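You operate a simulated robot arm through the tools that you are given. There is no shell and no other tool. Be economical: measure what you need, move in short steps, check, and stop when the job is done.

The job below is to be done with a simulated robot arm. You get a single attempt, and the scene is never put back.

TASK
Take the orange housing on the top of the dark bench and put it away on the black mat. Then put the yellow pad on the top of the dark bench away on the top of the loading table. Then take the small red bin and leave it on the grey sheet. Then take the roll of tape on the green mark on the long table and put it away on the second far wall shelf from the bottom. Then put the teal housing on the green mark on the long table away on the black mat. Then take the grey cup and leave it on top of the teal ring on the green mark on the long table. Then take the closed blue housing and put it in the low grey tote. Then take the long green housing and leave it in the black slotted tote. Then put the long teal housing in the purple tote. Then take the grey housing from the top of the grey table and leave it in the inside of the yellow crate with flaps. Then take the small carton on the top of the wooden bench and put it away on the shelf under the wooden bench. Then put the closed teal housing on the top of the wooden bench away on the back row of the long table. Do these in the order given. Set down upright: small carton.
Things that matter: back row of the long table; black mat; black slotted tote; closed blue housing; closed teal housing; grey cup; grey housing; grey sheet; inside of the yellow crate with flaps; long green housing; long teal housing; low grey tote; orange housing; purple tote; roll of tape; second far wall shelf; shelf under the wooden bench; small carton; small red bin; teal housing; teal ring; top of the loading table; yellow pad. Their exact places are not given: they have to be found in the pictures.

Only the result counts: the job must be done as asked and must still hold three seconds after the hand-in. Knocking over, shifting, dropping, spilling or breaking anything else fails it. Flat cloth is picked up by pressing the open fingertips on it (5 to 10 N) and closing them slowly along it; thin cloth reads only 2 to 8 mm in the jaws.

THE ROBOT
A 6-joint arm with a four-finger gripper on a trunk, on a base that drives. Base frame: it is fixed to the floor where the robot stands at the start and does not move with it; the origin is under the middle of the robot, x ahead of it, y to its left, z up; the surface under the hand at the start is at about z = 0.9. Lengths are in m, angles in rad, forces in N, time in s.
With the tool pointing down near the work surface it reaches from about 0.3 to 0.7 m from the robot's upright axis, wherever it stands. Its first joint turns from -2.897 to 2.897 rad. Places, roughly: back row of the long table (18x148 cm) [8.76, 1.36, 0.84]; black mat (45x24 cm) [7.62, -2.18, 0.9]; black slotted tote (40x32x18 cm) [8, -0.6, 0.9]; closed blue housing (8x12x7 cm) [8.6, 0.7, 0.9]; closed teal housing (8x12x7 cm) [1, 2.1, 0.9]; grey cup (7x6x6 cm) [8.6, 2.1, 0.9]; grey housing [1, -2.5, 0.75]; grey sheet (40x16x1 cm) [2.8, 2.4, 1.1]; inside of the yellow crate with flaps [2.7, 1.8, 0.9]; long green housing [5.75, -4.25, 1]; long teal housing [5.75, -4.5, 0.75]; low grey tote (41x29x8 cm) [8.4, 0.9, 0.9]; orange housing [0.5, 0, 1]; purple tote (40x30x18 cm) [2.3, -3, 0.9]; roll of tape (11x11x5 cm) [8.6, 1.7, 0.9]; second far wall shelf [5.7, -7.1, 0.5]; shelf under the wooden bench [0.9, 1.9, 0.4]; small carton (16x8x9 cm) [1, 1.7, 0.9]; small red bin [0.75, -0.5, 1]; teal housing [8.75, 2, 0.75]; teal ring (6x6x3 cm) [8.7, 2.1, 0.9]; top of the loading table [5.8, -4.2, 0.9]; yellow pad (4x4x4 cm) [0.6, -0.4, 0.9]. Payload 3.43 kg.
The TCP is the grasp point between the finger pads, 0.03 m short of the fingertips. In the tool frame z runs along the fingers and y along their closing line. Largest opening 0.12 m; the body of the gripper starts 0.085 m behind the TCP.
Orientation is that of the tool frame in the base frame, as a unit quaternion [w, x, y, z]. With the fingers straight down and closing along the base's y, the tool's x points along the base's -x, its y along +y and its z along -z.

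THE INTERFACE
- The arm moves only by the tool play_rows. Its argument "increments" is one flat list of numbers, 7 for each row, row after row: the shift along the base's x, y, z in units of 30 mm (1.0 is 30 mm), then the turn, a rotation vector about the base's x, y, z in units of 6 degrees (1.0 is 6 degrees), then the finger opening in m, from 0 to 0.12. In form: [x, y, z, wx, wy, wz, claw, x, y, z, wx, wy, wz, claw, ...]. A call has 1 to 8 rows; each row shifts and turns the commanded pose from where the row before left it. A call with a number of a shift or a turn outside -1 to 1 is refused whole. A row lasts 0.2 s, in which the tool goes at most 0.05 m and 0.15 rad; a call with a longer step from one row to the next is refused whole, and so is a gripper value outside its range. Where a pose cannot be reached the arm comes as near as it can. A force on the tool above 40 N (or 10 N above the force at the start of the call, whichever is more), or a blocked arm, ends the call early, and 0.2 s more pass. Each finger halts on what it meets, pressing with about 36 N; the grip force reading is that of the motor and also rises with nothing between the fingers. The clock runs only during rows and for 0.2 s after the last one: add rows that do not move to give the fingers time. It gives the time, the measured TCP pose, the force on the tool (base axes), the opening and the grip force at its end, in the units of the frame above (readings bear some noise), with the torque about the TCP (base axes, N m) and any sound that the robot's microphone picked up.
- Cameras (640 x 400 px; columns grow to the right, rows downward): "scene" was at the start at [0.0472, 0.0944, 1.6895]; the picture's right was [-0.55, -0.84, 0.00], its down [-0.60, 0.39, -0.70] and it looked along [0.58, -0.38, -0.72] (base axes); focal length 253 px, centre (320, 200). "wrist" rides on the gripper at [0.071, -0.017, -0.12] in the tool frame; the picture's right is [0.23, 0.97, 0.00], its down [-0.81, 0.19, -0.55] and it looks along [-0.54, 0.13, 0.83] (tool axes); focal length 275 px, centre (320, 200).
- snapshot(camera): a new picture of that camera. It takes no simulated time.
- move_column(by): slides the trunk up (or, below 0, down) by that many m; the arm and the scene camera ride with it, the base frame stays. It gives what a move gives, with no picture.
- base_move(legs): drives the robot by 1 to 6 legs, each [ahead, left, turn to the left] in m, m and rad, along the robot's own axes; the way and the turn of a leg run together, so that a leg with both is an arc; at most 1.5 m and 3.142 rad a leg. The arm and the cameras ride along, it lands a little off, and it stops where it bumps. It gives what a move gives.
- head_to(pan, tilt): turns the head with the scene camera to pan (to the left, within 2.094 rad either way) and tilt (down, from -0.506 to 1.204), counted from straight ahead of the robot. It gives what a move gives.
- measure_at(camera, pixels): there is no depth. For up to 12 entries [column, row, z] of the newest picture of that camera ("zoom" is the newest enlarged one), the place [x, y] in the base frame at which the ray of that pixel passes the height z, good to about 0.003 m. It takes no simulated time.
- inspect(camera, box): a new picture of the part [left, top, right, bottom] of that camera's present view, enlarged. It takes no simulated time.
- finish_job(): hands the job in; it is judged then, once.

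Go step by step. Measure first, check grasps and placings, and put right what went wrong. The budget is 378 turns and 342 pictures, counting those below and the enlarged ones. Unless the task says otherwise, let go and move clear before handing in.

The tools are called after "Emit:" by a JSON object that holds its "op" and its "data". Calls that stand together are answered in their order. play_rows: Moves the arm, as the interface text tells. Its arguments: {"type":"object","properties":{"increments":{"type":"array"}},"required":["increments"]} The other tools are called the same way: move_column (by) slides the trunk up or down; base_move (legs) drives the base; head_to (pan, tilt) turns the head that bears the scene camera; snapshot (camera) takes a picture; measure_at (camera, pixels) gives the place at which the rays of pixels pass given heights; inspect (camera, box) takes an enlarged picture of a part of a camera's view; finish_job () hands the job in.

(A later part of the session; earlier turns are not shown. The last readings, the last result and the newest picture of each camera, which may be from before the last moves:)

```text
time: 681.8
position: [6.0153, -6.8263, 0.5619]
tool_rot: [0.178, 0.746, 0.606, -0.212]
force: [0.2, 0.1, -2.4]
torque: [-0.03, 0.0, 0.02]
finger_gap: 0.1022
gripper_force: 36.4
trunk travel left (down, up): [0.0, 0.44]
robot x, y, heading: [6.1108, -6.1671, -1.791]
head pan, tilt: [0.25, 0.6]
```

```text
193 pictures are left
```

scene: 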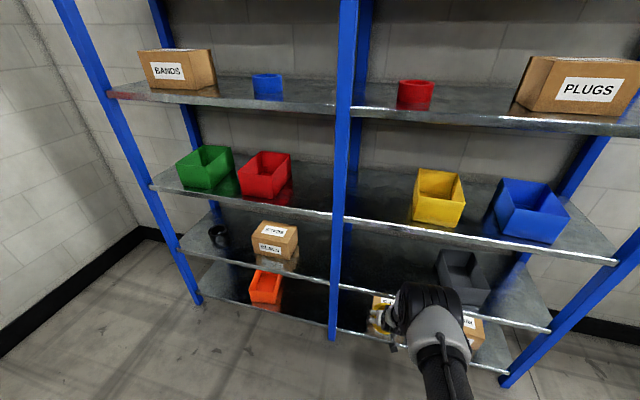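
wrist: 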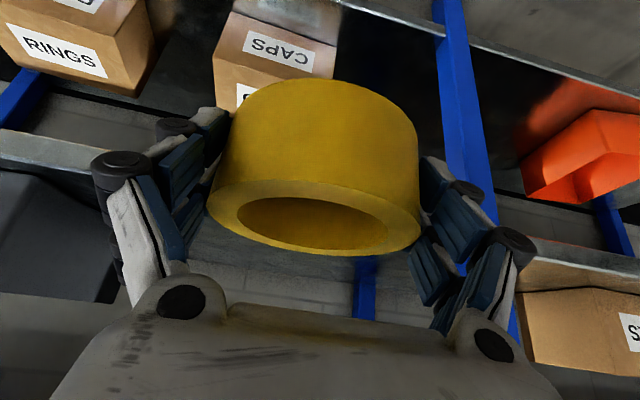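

By projection the elbow is actually high (z≈1.08) and only ~0.36 m out, so it stays clear. I drive 0.25 m forward to carry the roll over the shelf.

Emit:
{"op": "base_move", "data": {"legs": [[0.25, -0.03, 0]]}}

Emit:
{"op": "snapshot", "data": {"camera": "wrist"}}

Emit:
{"op": "snapshot", "data": {"camera": "scene"}}

```text
time: 683.6
position: [5.928, -7.0669, 0.5626]
tool_rot: [0.18, 0.745, 0.606, -0.212]
force: [0.4, -0.7, -1.8]
torque: [0.02, 0.03, 0.0]
finger_gap: 0.1025
gripper_force: 35.5
trunk travel left (down, up): [0.0, 0.44]
robot x, y, heading: [6.03, -6.4039, -1.792]
head pan, tilt: [0.25, 0.6]
```

```text
192 pictures are left
```

wrist: 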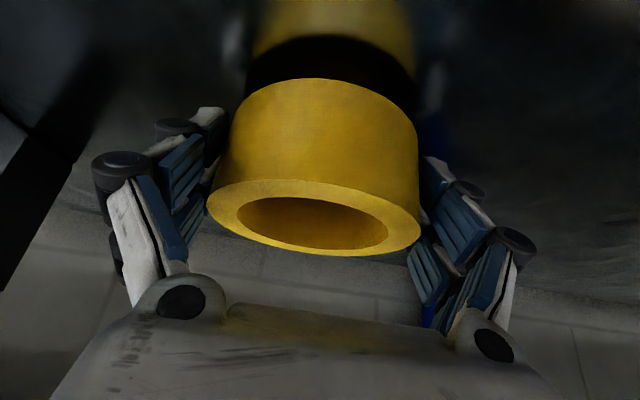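

```text
191 pictures are left
```

scene: 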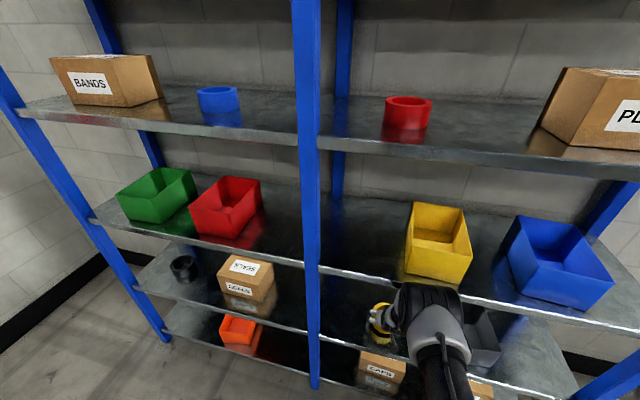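

The roll is over the second shelf. I lower to contact.

Emit:
{"op": "play_rows", "data": {"increments": [0, 0, -0.5, 0, 0, 0, 0.08, 0, 0, -0.4, 0, 0, 0, 0.08, 0, 0, -0.3, 0, 0, 0, 0.08, 0, 0, -0.2, 0, 0, 0, 0.08, 0, 0, 0, 0, 0, 0, 0.08]}}

```text
time: 684.2
position: [5.9266, -7.0711, 0.5492]
tool_rot: [0.185, 0.744, 0.604, -0.218]
force: [1.5, 9.0, 21.4]
torque: [0.93, 0.74, -0.4]
finger_gap: 0.1022
gripper_force: 36.2
trunk travel left (down, up): [0.0, 0.44]
robot x, y, heading: [6.028, -6.408, -1.798]
head pan, tilt: [0.25, 0.6]
stopped in row 2: the force on the tool passed its limit at 48 N (the readings are from after the stop); the commanded pose is now the measured one
```

Contact at the shelf (z≈0.51). I take off the load a little, then open and withdraw along the tool axis.

Emit:
{"op": "play_rows", "data": {"increments": [0, 0, 0, 0, 0, 0, 0.09, 0, 0, 0, 0, 0, 0, 0.105, 0, 0, 0, 0, 0, 0, 0.12, 0, 0, 0, 0, 0, 0, 0.12, 0, 0, 0, 0, 0, 0, 0.12]}}

Emit:
{"op": "snapshot", "data": {"camera": "wrist"}}

```text
time: 685.4
position: [5.9266, -7.0701, 0.5449]
tool_rot: [0.182, 0.745, 0.605, -0.214]
force: [0.6, -0.4, -0.1]
torque: [0.0, 0.0, -0.02]
finger_gap: 0.1202
gripper_force: 0.1
trunk travel left (down, up): [0.0, 0.44]
robot x, y, heading: [6.0282, -6.4069, -1.791]
head pan, tilt: [0.25, 0.6]
```

```text
190 pictures are left
```

wrist: 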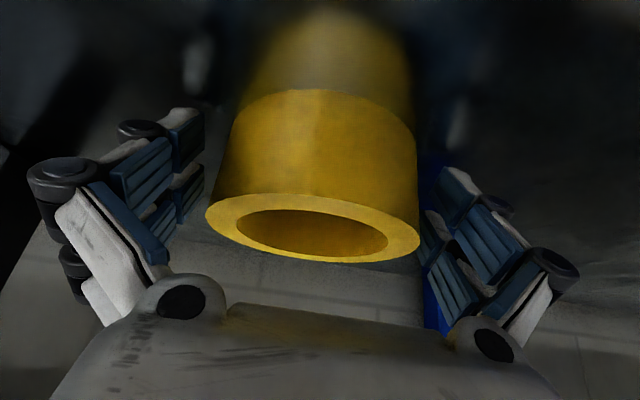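

The roll rests by itself. I nudge sideways 4 mm to centre the fingers and withdraw straight back.

Emit:
{"op": "play_rows", "data": {"increments": [-0.13, 0.03, 0, 0, 0, 0, 0.12, 0.11, 0.5, 0.1, 0, 0, 0, 0.12, 0.2, 0.9, 0.1, 0, 0, 0, 0.12, 0.2, 0.9, 0.1, 0, 0, 0, 0.12, 0.2, 0.9, 0.1, 0, 0, 0, 0.12]}}

Emit:
{"op": "snapshot", "data": {"camera": "wrist"}}

```text
time: 686.6
position: [5.9442, -6.9749, 0.5573]
tool_rot: [0.183, 0.745, 0.604, -0.216]
force: [-0.4, 0.3, 0.3]
torque: [-0.02, -0.02, 0.02]
finger_gap: 0.1198
gripper_force: 0.1
trunk travel left (down, up): [0.0, 0.44]
robot x, y, heading: [6.0286, -6.4066, -1.798]
head pan, tilt: [0.25, 0.6]
```

```text
189 pictures are left
```

wrist: 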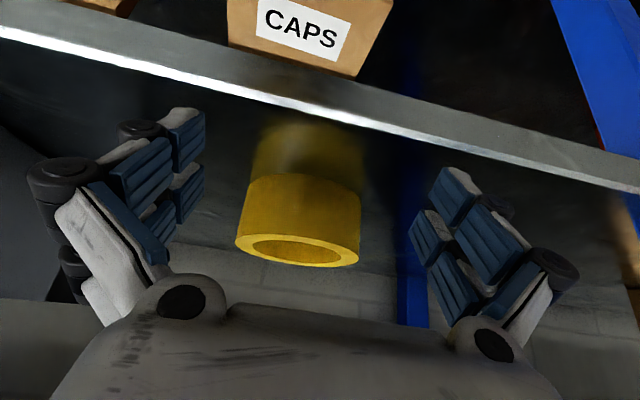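

The roll stands on the second shelf. I back out, raise up, and return to the long table for the teal housing.

Emit:
{"op": "base_move", "data": {"legs": [[-0.6, 0, 0]]}}

Emit:
{"op": "play_rows", "data": {"increments": [0.2, 0.9, 1, 0, 0, 0, 0.12, 0.2, 0.9, 1, 0, 0, 0, 0.12, 0.2, 0.9, 1, 0, 0, 0, 0.12, 0.1, 0.5, 1, 0, 0, 0, 0.12, 0, 0, 1, 0, 0, 0, 0.12, 0, 0, 1, 0, 0, 0, 0.12, 0, 0, 1, 0, 0, 0, 0.12, 0, 0, 1, 0, 0, 0, 0.12]}}

Emit:
{"op": "move_column", "data": {"by": 0.36}}

Emit:
{"op": "base_move", "data": {"legs": [[0, 0, 1.555], [0.35, 0, 0]]}}

```text
time: 690.0
position: [6.0753, -6.3946, 0.5574]
tool_rot: [0.182, 0.747, 0.602, -0.216]
force: [-0.1, 0.0, 0.7]
torque: [-0.03, -0.02, 0.01]
finger_gap: 0.1202
gripper_force: 0.2
trunk travel left (down, up): [0.0, 0.44]
robot x, y, heading: [6.1602, -5.8274, -1.804]
head pan, tilt: [0.25, 0.6]
```

```text
time: 691.8
position: [6.0964, -6.2973, 0.7957]
tool_rot: [0.181, 0.747, 0.602, -0.216]
force: [-0.2, 0.0, -0.3]
torque: [0.0, -0.01, -0.04]
finger_gap: 0.1201
gripper_force: 0.1
trunk travel left (down, up): [0.0, 0.44]
robot x, y, heading: [6.1591, -5.8274, -1.806]
head pan, tilt: [0.25, 0.6]
```

```text
time: 695.3
position: [6.0967, -6.2989, 1.1577]
tool_rot: [0.182, 0.747, 0.602, -0.216]
force: [-0.3, -0.1, -0.4]
torque: [0.02, 0.01, 0.0]
finger_gap: 0.12
gripper_force: 0.0
trunk travel left (down, up): [-0.36, 0.08]
robot x, y, heading: [6.1606, -5.8257, -1.804]
head pan, tilt: [0.25, 0.6]
```

```text
time: 701.4
position: [6.9704, -5.9743, 1.156]
tool_rot: [0.282, 0.105, 0.954, -0.024]
force: [0.5, 0.8, 0.8]
torque: [0.01, 0.03, 0.02]
finger_gap: 0.1199
gripper_force: 0.0
trunk travel left (down, up): [-0.36, 0.08]
robot x, y, heading: [6.5008, -5.9082, -0.238]
head pan, tilt: [0.25, 0.6]
```

Emit:
{"op": "base_move", "data": {"legs": [[-0.26, 1.285, 0], [-0.16, 1.3, 0.02], [-0.11, 1.31, 0.02]]}}

```text
time: 720.2
position: [7.2695, -2.0336, 1.1563]
tool_rot: [0.282, 0.056, 0.958, -0.011]
force: [0.6, 0.4, 0.2]
torque: [-0.03, -0.02, 0.03]
finger_gap: 0.12
gripper_force: 0.0
trunk travel left (down, up): [-0.36, 0.08]
robot x, y, heading: [6.7933, -2.0154, -0.132]
head pan, tilt: [0.25, 0.6]
```

Emit:
{"op": "base_move", "data": {"legs": [[0.226, 1.4, 0], [0.231, 1.29, 0], [0.2, 1.34, 0], [0, 0, -0.1]]}}

Emit:
{"op": "head_to", "data": {"pan": 0.2, "tilt": 0.9}}

Emit:
{"op": "snapshot", "data": {"camera": "scene"}}

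Emit:
{"op": "snapshot", "data": {"camera": "wrist"}}

```text
time: 740.4
position: [8.4136, 1.8532, 1.1565]
tool_rot: [0.282, 0.089, 0.955, -0.02]
force: [0.7, -0.7, -0.2]
torque: [0.01, -0.02, -0.04]
finger_gap: 0.1201
gripper_force: 0.1
trunk travel left (down, up): [-0.36, 0.08]
robot x, y, heading: [7.9437, 1.9035, -0.206]
head pan, tilt: [0.25, 0.6]
```

```text
time: 741.2
position: [8.4144, 1.853, 1.1568]
tool_rot: [0.282, 0.089, 0.955, -0.021]
force: [1.1, 0.5, 0.4]
torque: [0.01, 0.02, 0.0]
finger_gap: 0.12
gripper_force: 0.0
trunk travel left (down, up): [-0.36, 0.08]
robot x, y, heading: [7.9401, 1.9057, -0.204]
head pan, tilt: [0.201, 0.901]
```

```text
188 pictures are left
```

scene: 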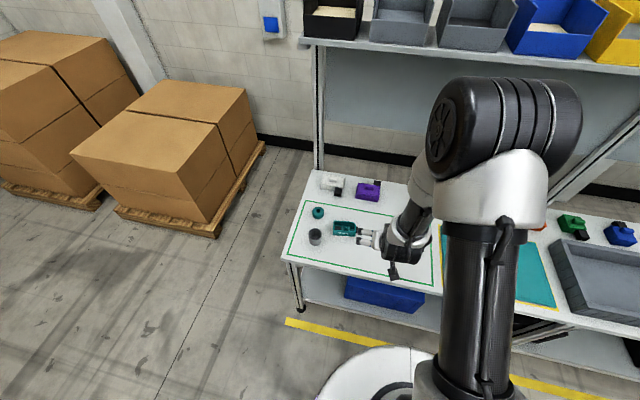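

```text
187 pictures are left
```

wrist: 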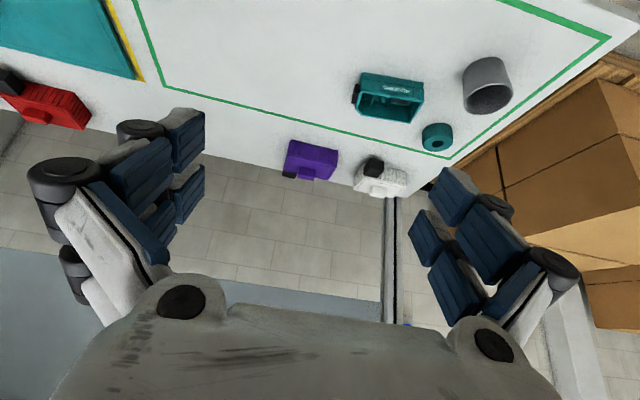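

I straighten the tool and turn it 90° to grip the teal housing across its short side.

Emit:
{"op": "play_rows", "data": {"increments": [0, 0, 0, 0.17, 0.9, 0, 0.12, 0, 0, 0, 0.17, 0.9, 0, 0.12, 0, 0, 0, 0.17, 0.9, 0, 0.12, 0, 0, 0, 0.17, 0.9, 0, 0.12, 0, 0, 0, 0.17, 0.9, 0, 0.12, 0, 0, 0, 0.17, 0.9, 0, 0.12, 0, 0, 0, 0, 0, 1, 0.12, 0, 0, 0, 0, 0, 1, 0.12]}}

Emit:
{"op": "play_rows", "data": {"increments": [0.3, 0, 0, 0, 0, 1, 0.12, 0.3, 0, 0, 0, 0, 1, 0.12, 0.3, 0, 0, 0, 0, 1, 0.12, 0.3, 0, 0, 0, 0, 1, 0.12, 0.3, 0, 0, 0, 0, 1, 0.12, 0.3, 0, 0, 0, 0, 1, 0.12, 0.3, 0, 0, 0, 0, 1, 0.12, 0.3, 0, 0, 0, 0, 1, 0.12]}}

Emit:
{"op": "play_rows", "data": {"increments": [0.3, 0.2, 0, 0, 0, 1, 0.12, 0.3, 0.2, 0, 0, 0, 1, 0.12, 0.3, 0.2, 0, 0, 0, 1, 0.12, 0.3, 0.2, 0, 0, 0, 1, 0.12, 0.3, 0.2, 0, 0, 0, 1, 0.12]}}

Emit:
{"op": "snapshot", "data": {"camera": "wrist"}}

Emit:
{"op": "snapshot", "data": {"camera": "scene"}}

```text
time: 743.0
position: [8.4155, 1.8518, 1.1568]
tool_rot: [-0.002, -0.011, 1.0, 0.006]
force: [0.0, -0.6, 0.1]
torque: [0.02, -0.01, -0.01]
finger_gap: 0.1201
gripper_force: 0.0
trunk travel left (down, up): [-0.36, 0.08]
robot x, y, heading: [7.9402, 1.9045, -0.2]
head pan, tilt: [0.201, 0.901]
```

```text
time: 744.8
position: [8.4869, 1.8529, 1.1557]
tool_rot: [-0.004, -0.417, 0.909, 0.004]
force: [0.2, -0.1, 0.3]
torque: [-0.01, 0.02, -0.03]
finger_gap: 0.1202
gripper_force: 0.0
trunk travel left (down, up): [-0.36, 0.08]
robot x, y, heading: [7.9402, 1.9048, -0.208]
head pan, tilt: [0.201, 0.901]
```

```text
time: 746.0
position: [8.5335, 1.8825, 1.1569]
tool_rot: [-0.005, -0.638, 0.77, 0.003]
force: [-0.3, -0.2, 0.3]
torque: [-0.01, 0.01, -0.01]
finger_gap: 0.1202
gripper_force: 0.0
trunk travel left (down, up): [-0.36, 0.08]
robot x, y, heading: [7.9427, 1.9061, -0.205]
head pan, tilt: [0.201, 0.901]
```

```text
186 pictures are left
```

wrist: 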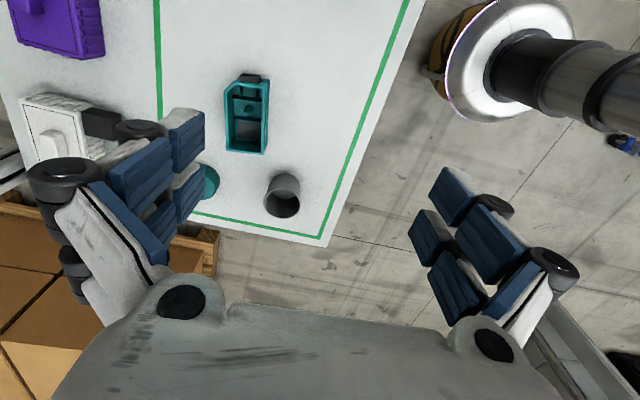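

```text
185 pictures are left
```

scene: 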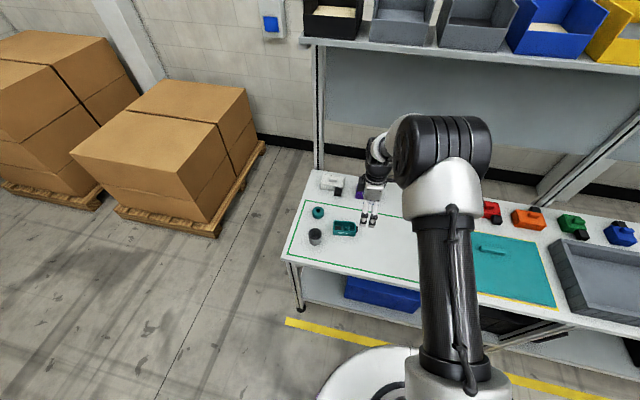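

Emit:
{"op": "inspect", "data": {"camera": "wrist", "box": [190, 60, 330, 230]}}

Emit:
{"op": "measure_at", "data": {"camera": "wrist", "pixels": [[228, 84, 0.885], [270, 80, 0.885], [266, 152, 0.885], [226, 150, 0.885], [281, 195, 0.84], [286, 207, 0.9], [213, 185, 0.87]]}}

```text
2.35 times, centred on (260, 145) of wrist
```

zoom: 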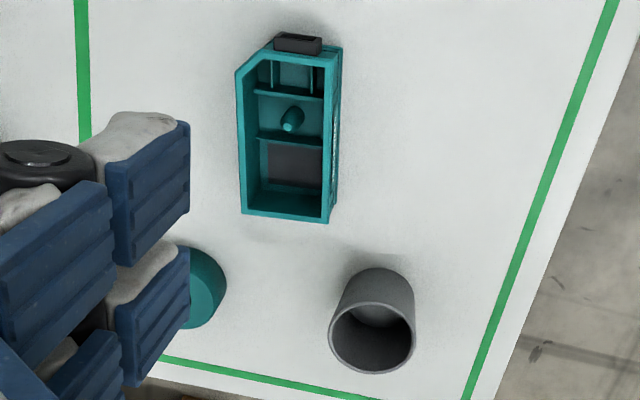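

```text
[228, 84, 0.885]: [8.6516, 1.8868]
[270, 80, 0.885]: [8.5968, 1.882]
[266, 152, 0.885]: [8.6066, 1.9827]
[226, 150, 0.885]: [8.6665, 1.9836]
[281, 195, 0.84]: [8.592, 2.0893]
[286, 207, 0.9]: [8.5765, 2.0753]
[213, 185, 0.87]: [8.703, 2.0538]
```

Emit:
{"op": "measure_at", "data": {"camera": "wrist", "pixels": [[227.2, 150.5, 0.885], [264.3, 154.4, 0.885], [265.5, 84, 0.885], [224.7, 91, 0.885], [268.5, 80, 0.84], [266.4, 147, 0.84]]}}

```text
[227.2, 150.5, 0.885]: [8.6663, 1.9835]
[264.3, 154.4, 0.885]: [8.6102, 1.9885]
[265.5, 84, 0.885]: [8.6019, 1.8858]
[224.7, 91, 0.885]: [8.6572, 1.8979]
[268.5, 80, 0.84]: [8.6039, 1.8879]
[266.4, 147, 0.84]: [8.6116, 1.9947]
```

Emit:
{"op": "base_move", "data": {"legs": [[0.12, 0, 0]]}}

Emit:
{"op": "move_column", "data": {"by": -0.1}}

Emit:
{"op": "snapshot", "data": {"camera": "wrist"}}

```text
time: 747.2
position: [8.6509, 1.8579, 1.1569]
tool_rot: [-0.005, -0.637, 0.771, 0.003]
force: [1.2, -0.2, 0.2]
torque: [-0.02, 0.01, 0.0]
finger_gap: 0.12
gripper_force: 0.1
trunk travel left (down, up): [-0.36, 0.08]
robot x, y, heading: [8.0588, 1.878, -0.201]
head pan, tilt: [0.201, 0.901]
```

```text
time: 748.5
position: [8.6501, 1.8577, 1.0572]
tool_rot: [-0.004, -0.638, 0.77, 0.003]
force: [0.5, -0.2, -0.2]
torque: [0.01, -0.01, 0.02]
finger_gap: 0.12
gripper_force: 0.0
trunk travel left (down, up): [-0.26, 0.18]
robot x, y, heading: [8.0584, 1.8818, -0.206]
head pan, tilt: [0.201, 0.901]
```

```text
183 pictures are left
```

wrist: 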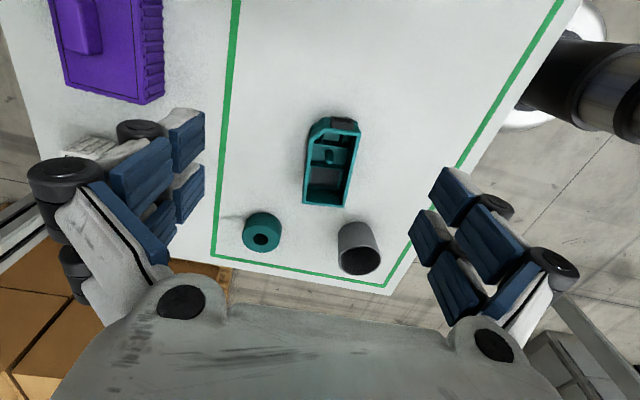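

Emit:
{"op": "play_rows", "data": {"increments": [-0.13, 0.63, -0.5, 0, 0, 0.25, 0.1, -0.13, 0.63, -0.5, 0, 0, 0.25, 0.1, -0.13, 0.63, -0.5, 0, 0, 0.25, 0.1, -0.13, 0.63, -0.5, 0, 0, 0.25, 0.1, 0, 0, -0.5, 0, 0, 0, 0.1, 0, 0, -0.5, 0, 0, 0, 0.1]}}

Emit:
{"op": "snapshot", "data": {"camera": "wrist"}}

```text
time: 749.9
position: [8.6328, 1.9367, 0.9658]
tool_rot: [-0.006, -0.677, 0.736, 0.003]
force: [0.6, 0.4, 0.5]
torque: [0.01, -0.01, 0.02]
finger_gap: 0.1003
gripper_force: 0.0
trunk travel left (down, up): [-0.26, 0.18]
robot x, y, heading: [8.0609, 1.8811, -0.198]
head pan, tilt: [0.201, 0.901]
```

```text
182 pictures are left
```

wrist: 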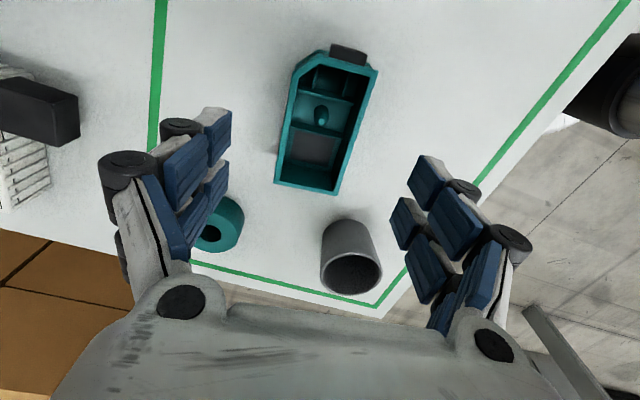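

Emit:
{"op": "measure_at", "data": {"camera": "wrist", "pixels": [[275, 183, 0.885], [336, 195, 0.885], [377, 70, 0.885], [295, 68, 0.885]]}}

Emit:
{"op": "play_rows", "data": {"increments": [0, 0, -0.8, 0, 0, 0, 0.1, 0, 0, -0.8, 0, 0, 0, 0.1, 0, 0, -0.8, 0, 0, 0, 0.1, 0, 0, -0.5, 0, 0, 0, 0.1, 0, 0, 0, 0, 0, 0, 0.1]}}

Emit:
{"op": "snapshot", "data": {"camera": "wrist"}}

```text
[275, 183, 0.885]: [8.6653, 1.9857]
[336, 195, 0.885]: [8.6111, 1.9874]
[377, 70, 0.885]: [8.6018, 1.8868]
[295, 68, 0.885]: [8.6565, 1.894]
```

```text
time: 751.1
position: [8.6367, 1.9336, 0.8796]
tool_rot: [-0.005, -0.676, 0.737, 0.002]
force: [-0.5, -0.4, 0.3]
torque: [0.02, -0.03, -0.04]
finger_gap: 0.0999
gripper_force: 0.0
trunk travel left (down, up): [-0.26, 0.18]
robot x, y, heading: [8.0588, 1.8782, -0.21]
head pan, tilt: [0.201, 0.901]
```

```text
181 pictures are left
```

wrist: 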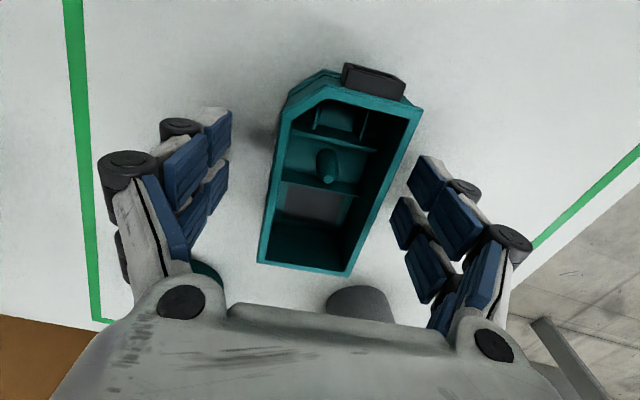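

Emit:
{"op": "play_rows", "data": {"increments": [0, 0, -0.05, 0, 0, 0, 0.08, 0, 0, 0, 0, 0, 0, 0.06, 0, 0, 0, 0, 0, 0, 0.045, 0, 0, 0, 0, 0, 0, 0.03, 0, 0, 0, 0, 0, 0, 0.02, 0, 0, 0, 0, 0, 0, 0.02]}}

Emit:
{"op": "play_rows", "data": {"increments": [0, 0, 0.5, 0, 0, 0, 0.02, 0, 0, 1, 0, 0, 0, 0.02, 0, 0, 1, 0, 0, 0, 0.02, 0, 0, 1, 0, 0, 0, 0.02, -0.5, -0.5, 1, 0, 0, 0, 0.02, -0.5, -0.5, 1, 0, 0, 0, 0.02, -0.5, -0.5, 1, 0, 0, 0, 0.02, -0.5, -0.5, 1, 0, 0, 0, 0.02]}}

Emit:
{"op": "snapshot", "data": {"camera": "wrist"}}

```text
time: 752.5
position: [8.6368, 1.9355, 0.8797]
tool_rot: [-0.004, -0.676, 0.737, 0.002]
force: [5.5, -0.1, 10.3]
torque: [0.15, -0.32, -0.05]
finger_gap: 0.0537
gripper_force: 35.7
trunk travel left (down, up): [-0.26, 0.18]
robot x, y, heading: [8.0575, 1.8808, -0.201]
head pan, tilt: [0.201, 0.901]
```

```text
time: 754.3
position: [8.575, 1.8721, 1.1059]
tool_rot: [-0.005, -0.677, 0.736, 0.003]
force: [-0.3, -0.3, -1.8]
torque: [0.02, -0.02, -0.03]
finger_gap: 0.0537
gripper_force: 36.0
trunk travel left (down, up): [-0.26, 0.18]
robot x, y, heading: [8.0553, 1.8796, -0.2]
head pan, tilt: [0.201, 0.901]
```

```text
180 pictures are left
```

wrist: 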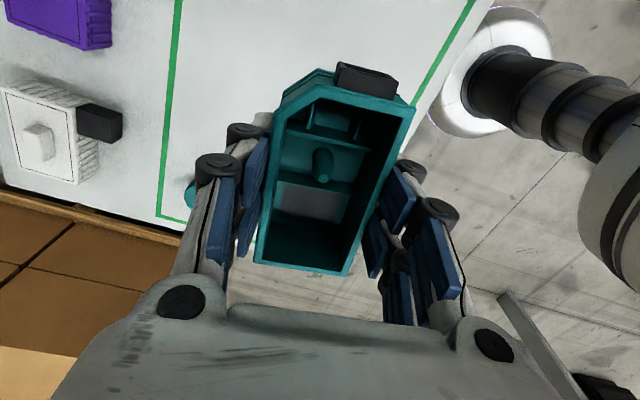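

Held (gap 0.054). I carry it along the aisle to the mat.

Emit:
{"op": "move_column", "data": {"by": 0.12}}

Emit:
{"op": "base_move", "data": {"legs": [[-0.23, -1.4, 0], [-0.07, -1.39, 0], [0.0, -1.32, 0]]}}

Emit:
{"op": "head_to", "data": {"pan": 0.2, "tilt": 0.9}}

Emit:
{"op": "snapshot", "data": {"camera": "scene"}}

```text
time: 755.8
position: [8.5762, 1.8728, 1.2239]
tool_rot: [-0.006, -0.677, 0.736, 0.004]
force: [0.9, 0.2, -1.5]
torque: [0.03, 0.01, 0.0]
finger_gap: 0.0537
gripper_force: 36.2
trunk travel left (down, up): [-0.38, 0.06]
robot x, y, heading: [8.0602, 1.8774, -0.205]
head pan, tilt: [0.201, 0.901]
```

```text
time: 775.8
position: [7.4132, -2.1219, 1.2249]
tool_rot: [-0.006, -0.67, 0.742, 0.003]
force: [0.1, -0.5, -1.9]
torque: [0.03, -0.01, -0.01]
finger_gap: 0.0537
gripper_force: 36.5
trunk travel left (down, up): [-0.38, 0.06]
robot x, y, heading: [6.8964, -2.1044, -0.223]
head pan, tilt: [0.201, 0.901]
```

```text
time: 776.4
position: [7.4131, -2.1223, 1.2253]
tool_rot: [-0.005, -0.67, 0.742, 0.004]
force: [0.6, 0.7, -0.5]
torque: [0.01, 0.03, -0.04]
finger_gap: 0.0537
gripper_force: 36.4
trunk travel left (down, up): [-0.38, 0.06]
robot x, y, heading: [6.899, -2.1023, -0.22]
head pan, tilt: [0.201, 0.901]
```

```text
179 pictures are left
```

scene: 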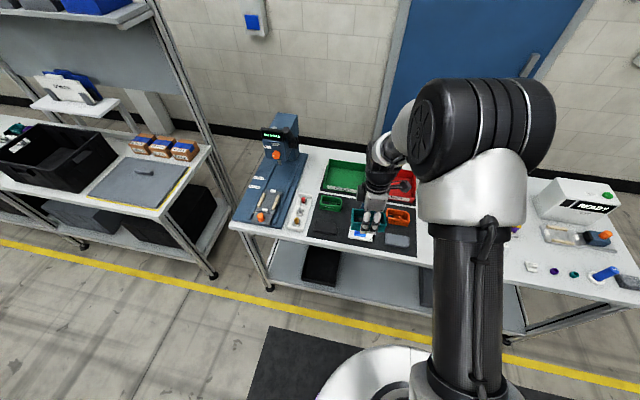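

Emit:
{"op": "base_move", "data": {"legs": [[0.15, 0.0, 0]]}}

Emit:
{"op": "inspect", "data": {"camera": "scene", "box": [260, 150, 460, 290]}}

Emit:
{"op": "snapshot", "data": {"camera": "wrist"}}

```text
time: 777.8
position: [7.5558, -2.1569, 1.2251]
tool_rot: [-0.006, -0.669, 0.743, 0.003]
force: [0.1, 0.4, -1.8]
torque: [-0.01, 0.04, 0.0]
finger_gap: 0.0535
gripper_force: 36.1
trunk travel left (down, up): [-0.38, 0.06]
robot x, y, heading: [7.0399, -2.1362, -0.224]
head pan, tilt: [0.201, 0.901]
```

```text
2.86 times, centred on (360, 220) of scene
```

zoom: 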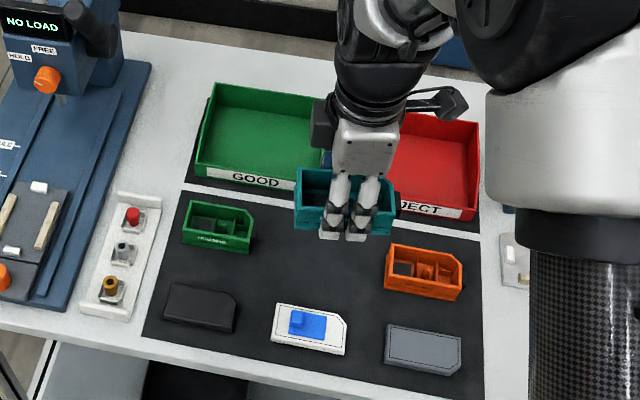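

```text
177 pictures are left
```

wrist: 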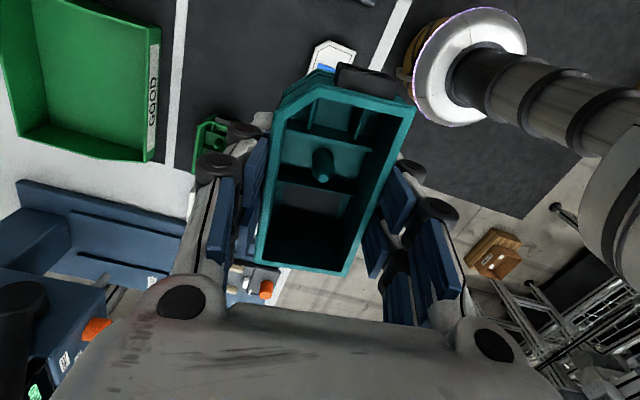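

Emit:
{"op": "measure_at", "data": {"camera": "scene", "pixels": [[360, 238, 0.904], [338, 238, 0.904], [382, 250, 0.904], [358, 259, 0.904], [350, 256, 0.904]]}}

```text
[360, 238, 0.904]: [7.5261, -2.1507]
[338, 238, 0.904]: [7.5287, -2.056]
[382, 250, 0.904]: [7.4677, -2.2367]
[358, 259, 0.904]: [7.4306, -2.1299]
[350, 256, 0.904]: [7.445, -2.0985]
```

Emit:
{"op": "measure_at", "data": {"camera": "zoom", "pixels": [[320, 252, 0.904], [255, 250, 0.904], [385, 285, 0.904], [310, 306, 0.904], [462, 300, 0.904]]}}

```text
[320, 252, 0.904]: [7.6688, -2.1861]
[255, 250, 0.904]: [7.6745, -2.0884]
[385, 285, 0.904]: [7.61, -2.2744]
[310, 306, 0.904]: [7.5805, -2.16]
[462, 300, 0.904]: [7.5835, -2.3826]
```

Emit:
{"op": "play_rows", "data": {"increments": [0.44, -0.1, -0.5, 0, 0, -0.15, 0.02, 0.44, -0.1, -1, 0, 0, -0.15, 0.02, 0.44, -0.1, -1, 0, 0, -0.15, 0.02, 0.44, -0.1, -1, 0, 0, -0.15, 0.02, 0.44, -0.1, -1, 0, 0, -0.15, 0.02, 0.44, -0.1, -1, 0, 0, -0.15, 0.02, 0.44, -0.1, -1, 0, 0, -0.15, 0.02, 0.44, -0.1, -1, 0, 0, -0.15, 0.02]}}

Emit:
{"op": "snapshot", "data": {"camera": "wrist"}}

Emit:
{"op": "inspect", "data": {"camera": "scene", "box": [260, 150, 460, 290]}}

```text
time: 779.5
position: [7.6617, -2.1822, 0.9998]
tool_rot: [-0.005, -0.62, 0.785, 0.004]
force: [0.8, -0.2, -0.5]
torque: [0.0, 0.02, -0.02]
finger_gap: 0.0539
gripper_force: 35.5
trunk travel left (down, up): [-0.38, 0.06]
robot x, y, heading: [7.0366, -2.1363, -0.223]
head pan, tilt: [0.201, 0.901]
```

```text
176 pictures are left
```

wrist: 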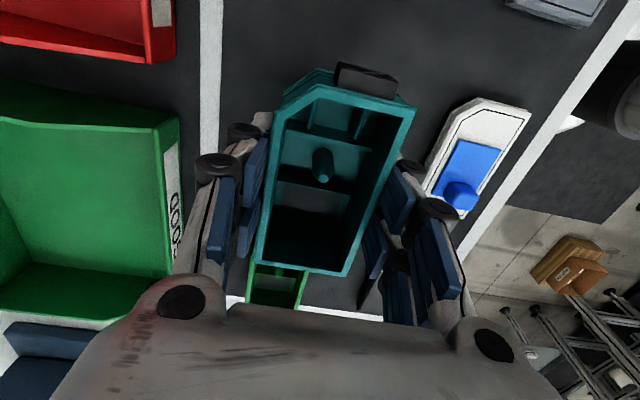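

```text
2.86 times, centred on (360, 220) of scene
```

zoom: 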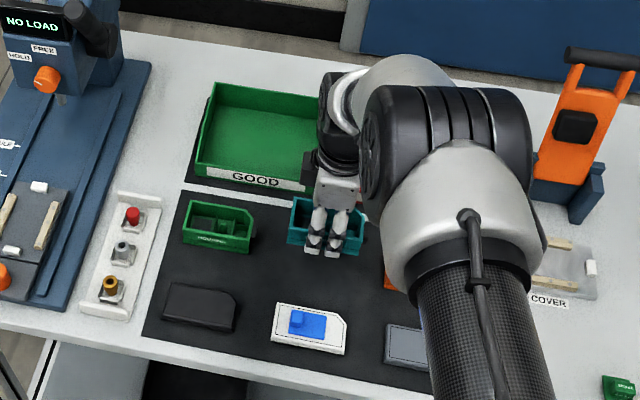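

Emit:
{"op": "play_rows", "data": {"increments": [0, 0, -0.8, 0, 0, 0, 0.02, 0, 0, -0.6, 0, 0, 0, 0.02, 0, 0, -0.3, 0, 0, 0, 0.02, 0, 0, -0.15, 0, 0, 0, 0.02, 0, 0, -0.1, 0, 0, 0, 0.02, 0, 0, 0, 0, 0, 0, 0.02]}}

```text
time: 781.0
position: [7.6586, -2.18, 0.9428]
tool_rot: [-0.005, -0.621, 0.784, 0.004]
force: [1.6, 0.2, -0.5]
torque: [0.0, 0.01, 0.01]
finger_gap: 0.0538
gripper_force: 35.5
trunk travel left (down, up): [-0.38, 0.06]
robot x, y, heading: [7.036, -2.1351, -0.226]
head pan, tilt: [0.201, 0.901]
```

Emit:
{"op": "play_rows", "data": {"increments": [0, 0, -0.1, 0, 0, 0, 0.02, 0, 0, -0.1, 0, 0, 0, 0.02, 0, 0, 0, 0, 0, 0, 0.02]}}

```text
time: 781.8
position: [7.6584, -2.1807, 0.9367]
tool_rot: [-0.004, -0.62, 0.784, 0.004]
force: [0.5, 0.2, -1.0]
torque: [-0.01, -0.04, 0.01]
finger_gap: 0.0537
gripper_force: 36.6
trunk travel left (down, up): [-0.38, 0.06]
robot x, y, heading: [7.0386, -2.1375, -0.224]
head pan, tilt: [0.201, 0.901]
```

Emit:
{"op": "play_rows", "data": {"increments": [0, 0, -0.1, 0, 0, 0, 0.02, 0, 0, -0.1, 0, 0, 0, 0.02, 0, 0, -0.1, 0, 0, 0, 0.02, 0, 0, 0, 0, 0, 0, 0.02]}}

```text
time: 782.8
position: [7.6592, -2.1821, 0.9325]
tool_rot: [-0.003, -0.62, 0.785, 0.001]
force: [-13.5, -0.7, 20.2]
torque: [0.17, -0.28, 0.03]
finger_gap: 0.0535
gripper_force: 35.9
trunk travel left (down, up): [-0.38, 0.06]
robot x, y, heading: [7.0378, -2.1336, -0.225]
head pan, tilt: [0.201, 0.901]
stopped in row 4: the force on the tool passed its limit at 41 N (the readings are from after the stop); the commanded pose is now the measured one
```

Contact. I open and rise, then check.

Emit:
{"op": "play_rows", "data": {"increments": [0, 0, 0.05, 0, 0, 0, 0.075, 0, 0, 0, 0, 0, 0, 0.075, 0, 0, 0, 0, 0, 0, 0.075, 0, 0, 0.7, 0, 0, 0, 0.075, 0, 0, 1, 0, 0, 0, 0.075, 0, 0, 1, 0, 0, 0, 0.075, 0, 0, 1, 0, 0, 0, 0.075, 0, 0, 1, 0, 0, 0, 0.075]}}

Emit:
{"op": "play_rows", "data": {"increments": [0, 0, 1, 0, 0, 0, 0.075, 0, 0, 1, 0, 0, 0, 0.075, 0, 0, 1, 0, 0, 0, 0.075, -0.6, 0.1, 1, 0, 0, 0, 0.075, -0.6, 0.1, 1, 0, 0, 0, 0.075, -0.6, 0.1, 0.5, 0, 0, 0, 0.075]}}

Emit:
{"op": "inspect", "data": {"camera": "scene", "box": [260, 150, 460, 290]}}

```text
time: 784.6
position: [7.6616, -2.1797, 1.0712]
tool_rot: [-0.004, -0.62, 0.785, 0.001]
force: [-1.1, -0.6, -0.2]
torque: [0.01, -0.02, 0.01]
finger_gap: 0.0748
gripper_force: 0.0
trunk travel left (down, up): [-0.38, 0.06]
robot x, y, heading: [7.0333, -2.1347, -0.224]
head pan, tilt: [0.201, 0.901]
```

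```text
time: 786.0
position: [7.607, -2.1708, 1.2374]
tool_rot: [-0.003, -0.62, 0.785, 0.002]
force: [-0.9, 0.6, 0.5]
torque: [0.0, 0.01, 0.0]
finger_gap: 0.0748
gripper_force: 0.1
trunk travel left (down, up): [-0.38, 0.06]
robot x, y, heading: [7.036, -2.1335, -0.225]
head pan, tilt: [0.201, 0.901]
```

```text
2.86 times, centred on (360, 220) of scene
```

zoom: 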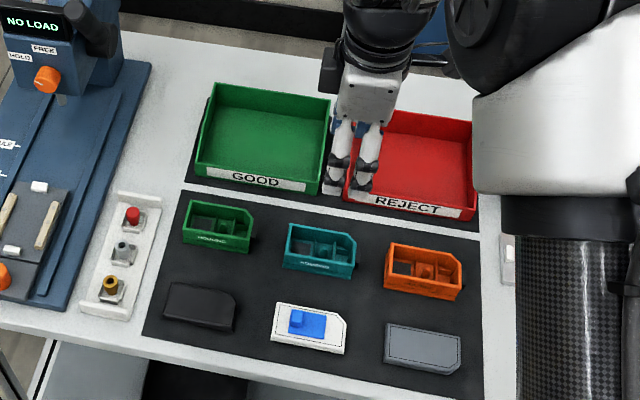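

Both housings stand well on the mat. Back to the long table for the grey cup.

Emit:
{"op": "base_move", "data": {"legs": [[-0.12, 1.44, 0], [0.07, 1.35, 0], [0.1, 1.41, 0]]}}

Emit:
{"op": "head_to", "data": {"pan": 0.2, "tilt": 0.9}}

Emit:
{"op": "snapshot", "data": {"camera": "scene"}}

Emit:
{"op": "snapshot", "data": {"camera": "wrist"}}

```text
time: 806.4
position: [8.6559, 1.911, 1.2369]
tool_rot: [-0.004, -0.601, 0.799, 0.002]
force: [-0.2, 0.0, 0.0]
torque: [-0.03, 0.0, -0.03]
finger_gap: 0.0751
gripper_force: 0.0
trunk travel left (down, up): [-0.38, 0.06]
robot x, y, heading: [8.0892, 1.9664, -0.266]
head pan, tilt: [0.201, 0.901]
```

```text
time: 807.0
position: [8.6575, 1.9103, 1.2377]
tool_rot: [-0.004, -0.602, 0.798, 0.001]
force: [0.4, 0.2, 0.8]
torque: [0.03, -0.03, -0.01]
finger_gap: 0.0752
gripper_force: 0.1
trunk travel left (down, up): [-0.38, 0.06]
robot x, y, heading: [8.0863, 1.9724, -0.272]
head pan, tilt: [0.201, 0.901]
```

```text
173 pictures are left
```

scene: 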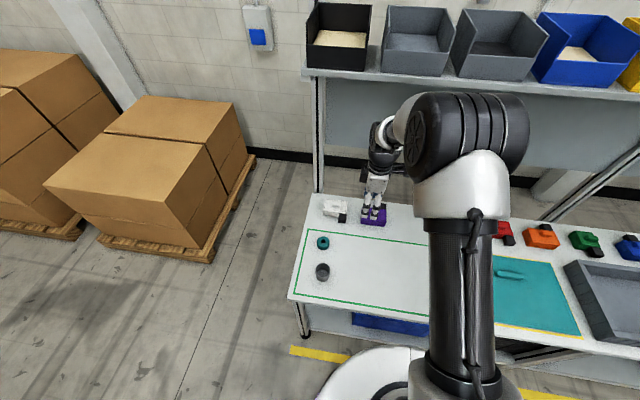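

```text
172 pictures are left
```

wrist: 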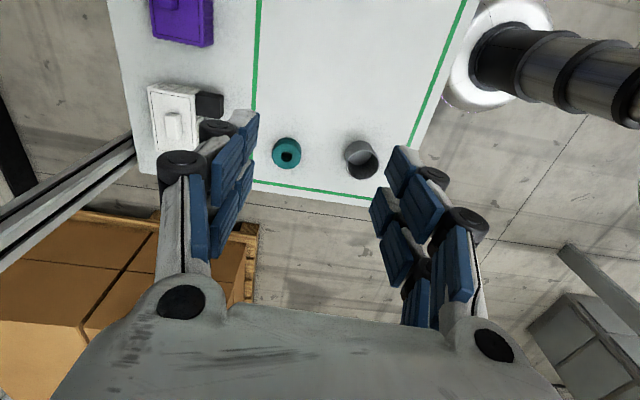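

Emit:
{"op": "inspect", "data": {"camera": "wrist", "box": [250, 110, 410, 210]}}

Emit:
{"op": "inspect", "data": {"camera": "scene", "box": [290, 210, 390, 300]}}

```text
4.00 times, centred on (330, 160) of wrist
```

zoom: 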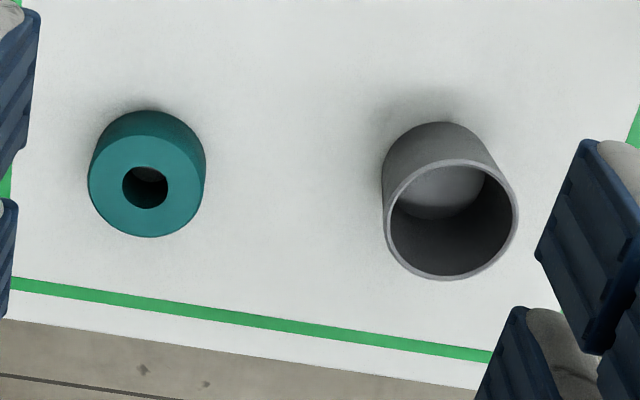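

```text
4.44 times, centred on (340, 255) of scene
```

zoom: 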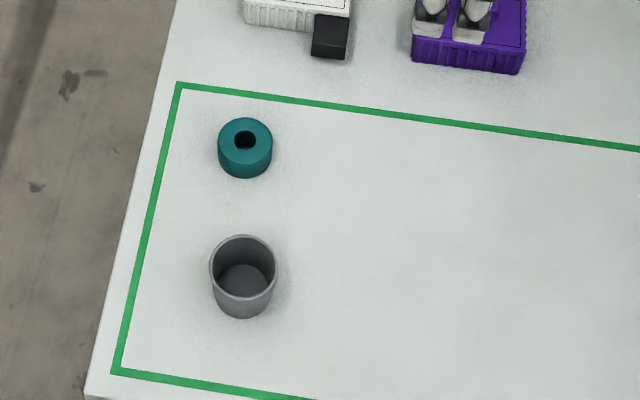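

Emit:
{"op": "measure_at", "data": {"camera": "wrist", "pixels": [[363.5, 165.2, 0.9], [347, 165.2, 0.9], [379.5, 165.2, 0.9], [286.75, 156.75, 0.87], [272, 156.75, 0.87], [301.5, 156.75, 0.87]]}}

Emit:
{"op": "measure_at", "data": {"camera": "scene", "pixels": [[322.7, 270.3, 0.9], [323.1, 243.3, 0.87]]}}

```text
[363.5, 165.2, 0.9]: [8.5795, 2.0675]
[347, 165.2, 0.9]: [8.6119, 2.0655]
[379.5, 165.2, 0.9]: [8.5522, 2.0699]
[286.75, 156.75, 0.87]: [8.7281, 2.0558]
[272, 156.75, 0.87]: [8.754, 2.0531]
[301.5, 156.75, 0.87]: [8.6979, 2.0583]
```

```text
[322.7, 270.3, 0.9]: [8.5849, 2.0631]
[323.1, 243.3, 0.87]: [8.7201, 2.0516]
```

Cup at (8.582,2.066), ring at (8.724,2.054). I go above the cup.

Emit:
{"op": "play_rows", "data": {"increments": [-0.42, 0.865, -0.3, 0, 0, 0, 0.095, -0.42, 0.865, -0.3, 0, 0, 0, 0.095, -0.42, 0.865, -0.3, 0, 0, 0, 0.095, -0.42, 0.865, -0.3, 0, 0, 0, 0.095, -0.42, 0.865, -0.3, 0, 0, 0, 0.095, -0.42, 0.865, -0.3, 0, 0, 0, 0.095, 0, 0, -1, 0, 0, 0, 0.095, 0, 0, -1, 0, 0, 0, 0.095]}}

Emit:
{"op": "play_rows", "data": {"increments": [0, 0, -1, 0, 0, 0, 0.095, 0, 0, -1, 0, 0, 0, 0.095, 0, 0, -1, 0, 0, 0, 0.095, 0, 0, -1, 0, 0, 0, 0.095]}}

Emit:
{"op": "snapshot", "data": {"camera": "wrist"}}

```text
time: 808.8
position: [8.5809, 2.0667, 1.1217]
tool_rot: [-0.004, -0.602, 0.799, 0.001]
force: [0.5, 0.0, 0.4]
torque: [-0.01, 0.01, -0.02]
finger_gap: 0.0951
gripper_force: 0.1
trunk travel left (down, up): [-0.38, 0.06]
robot x, y, heading: [8.087, 1.9686, -0.27]
head pan, tilt: [0.201, 0.901]
```

```text
time: 809.8
position: [8.5836, 2.065, 1.0036]
tool_rot: [-0.003, -0.602, 0.798, 0.001]
force: [-0.3, -0.1, 0.3]
torque: [0.02, -0.01, -0.01]
finger_gap: 0.095
gripper_force: 0.1
trunk travel left (down, up): [-0.38, 0.06]
robot x, y, heading: [8.0862, 1.9694, -0.273]
head pan, tilt: [0.201, 0.901]
```

```text
169 pictures are left
```

wrist: 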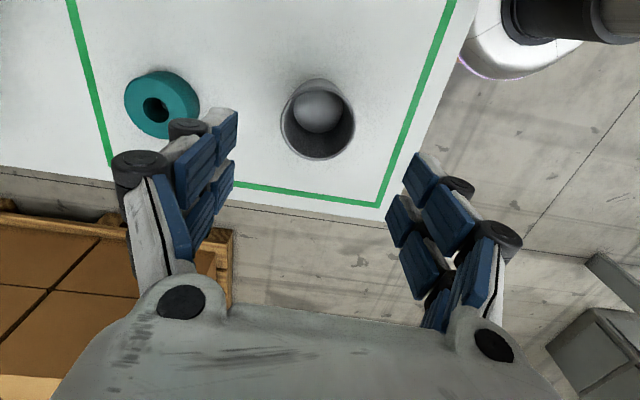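

Emit:
{"op": "measure_at", "data": {"camera": "wrist", "pixels": [[318, 124, 0.9], [281, 124, 0.9], [355, 124, 0.9], [162, 103, 0.87]]}}

Emit:
{"op": "play_rows", "data": {"increments": [0, 0, -1, 0, 0, 0, 0.095, 0, 0, -1, 0, 0, 0, 0.095, 0, 0, -1, 0, 0, 0, 0.095, 0, 0, -0.9, 0, 0, 0, 0.095, 0, 0, 0, 0, 0, 0, 0.095]}}

Emit:
{"op": "snapshot", "data": {"camera": "wrist"}}

```text
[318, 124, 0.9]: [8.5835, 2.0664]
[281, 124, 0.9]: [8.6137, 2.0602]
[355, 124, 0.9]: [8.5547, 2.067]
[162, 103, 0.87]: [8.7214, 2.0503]
```

```text
time: 811.0
position: [8.5803, 2.0669, 0.8855]
tool_rot: [-0.003, -0.602, 0.799, 0.002]
force: [0.2, -0.2, 0.3]
torque: [0.02, 0.0, -0.01]
finger_gap: 0.0949
gripper_force: 0.0
trunk travel left (down, up): [-0.38, 0.06]
robot x, y, heading: [8.084, 1.9694, -0.266]
head pan, tilt: [0.201, 0.901]
```

```text
168 pictures are left
```

wrist: 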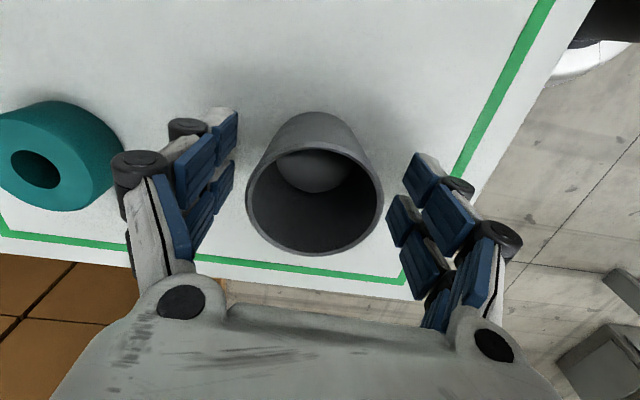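

Centred. I close on the cup and lift.

Emit:
{"op": "play_rows", "data": {"increments": [0, 0, 0, 0, 0, 0, 0.08, 0, 0, 0, 0, 0, 0, 0.065, 0, 0, 0, 0, 0, 0, 0.055, 0, 0, 0, 0, 0, 0, 0.045, 0, 0, 0, 0, 0, 0, 0.04, 0, 0, 0, 0, 0, 0, 0.04]}}

Emit:
{"op": "play_rows", "data": {"increments": [0, 0, 0.5, 0, 0, 0, 0.04, 0, 0, 1, 0, 0, 0, 0.04, 0, 0, 1, 0, 0, 0, 0.04, 0, 0, 1, 0, 0, 0, 0.04, 0, 0, 0.5, 0, 0, 0, 0.04]}}

Emit:
{"op": "snapshot", "data": {"camera": "wrist"}}

```text
time: 812.4
position: [8.581, 2.0686, 0.8858]
tool_rot: [-0.003, -0.602, 0.798, 0.001]
force: [0.2, -0.8, 2.0]
torque: [0.01, -0.01, 0.0]
finger_gap: 0.0565
gripper_force: 35.7
trunk travel left (down, up): [-0.38, 0.06]
robot x, y, heading: [8.0876, 1.9676, -0.273]
head pan, tilt: [0.201, 0.901]
```

```text
time: 813.6
position: [8.579, 2.0668, 1.0074]
tool_rot: [-0.003, -0.602, 0.798, 0.002]
force: [0.4, 0.2, -0.3]
torque: [-0.03, -0.02, 0.0]
finger_gap: 0.0563
gripper_force: 36.1
trunk travel left (down, up): [-0.38, 0.06]
robot x, y, heading: [8.0845, 1.9707, -0.274]
head pan, tilt: [0.201, 0.901]
```

```text
167 pictures are left
```

wrist: 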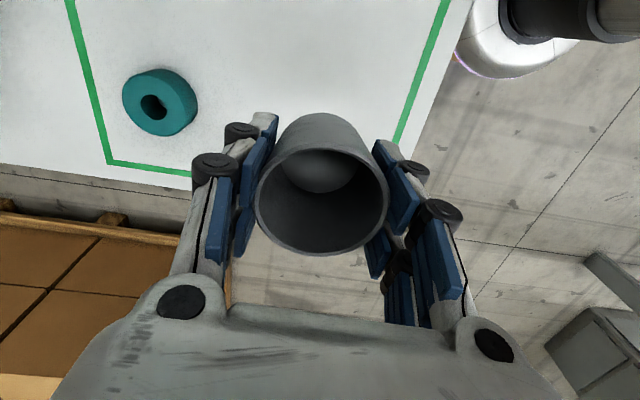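

Emit:
{"op": "play_rows", "data": {"increments": [0.95, -0.08, 0, 0, 0, 0, 0.04, 0.95, -0.08, 0, 0, 0, 0, 0.04, 0.95, -0.08, 0, 0, 0, 0, 0.04, 0.95, -0.08, 0, 0, 0, 0, 0.04, 0.95, -0.08, 0, 0, 0, 0, 0.04, 0, 0, -0.8, 0, 0, 0, 0.04, 0, 0, -0.8, 0, 0, 0, 0.04]}}

Emit:
{"op": "snapshot", "data": {"camera": "wrist"}}

Emit:
{"op": "inspect", "data": {"camera": "scene", "box": [290, 210, 390, 300]}}

```text
time: 815.2
position: [8.7257, 2.053, 0.9592]
tool_rot: [-0.004, -0.602, 0.798, 0.002]
force: [0.6, -0.4, 0.5]
torque: [0.02, 0.02, 0.01]
finger_gap: 0.0565
gripper_force: 36.2
trunk travel left (down, up): [-0.38, 0.06]
robot x, y, heading: [8.0885, 1.9748, -0.27]
head pan, tilt: [0.201, 0.901]
```

```text
166 pictures are left
```

wrist: 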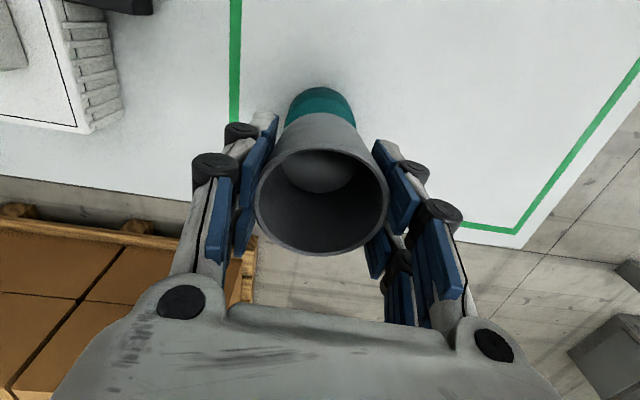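

```text
4.44 times, centred on (340, 255) of scene
```

zoom: 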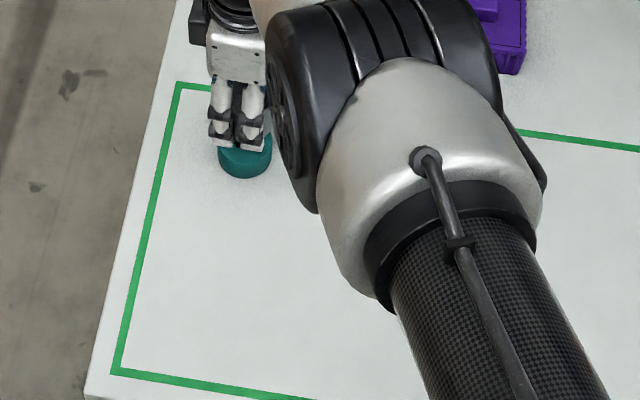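

Aligned with the ring. I lower gently to contact.

Emit:
{"op": "play_rows", "data": {"increments": [-0.08, 0, -0.6, 0, 0, 0, 0.04, 0, 0, -0.4, 0, 0, 0, 0.04, 0, 0, -0.2, 0, 0, 0, 0.04, 0, 0, -0.1, 0, 0, 0, 0.04, 0, 0, -0.1, 0, 0, 0, 0.04, 0, 0, 0, 0, 0, 0, 0.04]}}

```text
time: 816.6
position: [8.7186, 2.054, 0.916]
tool_rot: [-0.003, -0.602, 0.798, 0.002]
force: [-0.6, 0.3, -1.1]
torque: [0.0, -0.03, 0.0]
finger_gap: 0.0565
gripper_force: 36.3
trunk travel left (down, up): [-0.38, 0.06]
robot x, y, heading: [8.0888, 1.9697, -0.267]
head pan, tilt: [0.201, 0.901]
```

Emit:
{"op": "play_rows", "data": {"increments": [0.1, 0, -0.08, 0, 0, 0, 0.04, 0, 0, -0.08, 0, 0, 0, 0.04, 0, 0, -0.08, 0, 0, 0, 0.04, 0, 0, 0, 0, 0, 0, 0.04]}}

Emit:
{"op": "snapshot", "data": {"camera": "wrist"}}

```text
time: 817.6
position: [8.7197, 2.0539, 0.9159]
tool_rot: [-0.001, -0.602, 0.799, 0.001]
force: [1.9, -1.6, 16.5]
torque: [-0.14, -0.02, -0.01]
finger_gap: 0.0563
gripper_force: 36.0
out of reach, approached as far as the arm can: row 1, 3
trunk travel left (down, up): [-0.38, 0.06]
robot x, y, heading: [8.0854, 1.9692, -0.269]
head pan, tilt: [0.201, 0.901]
```

```text
164 pictures are left
```

wrist: 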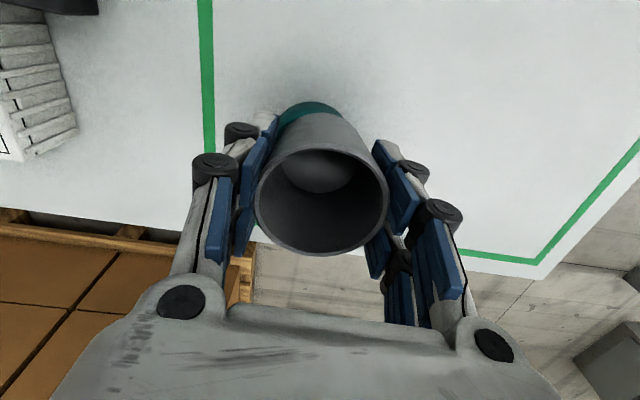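

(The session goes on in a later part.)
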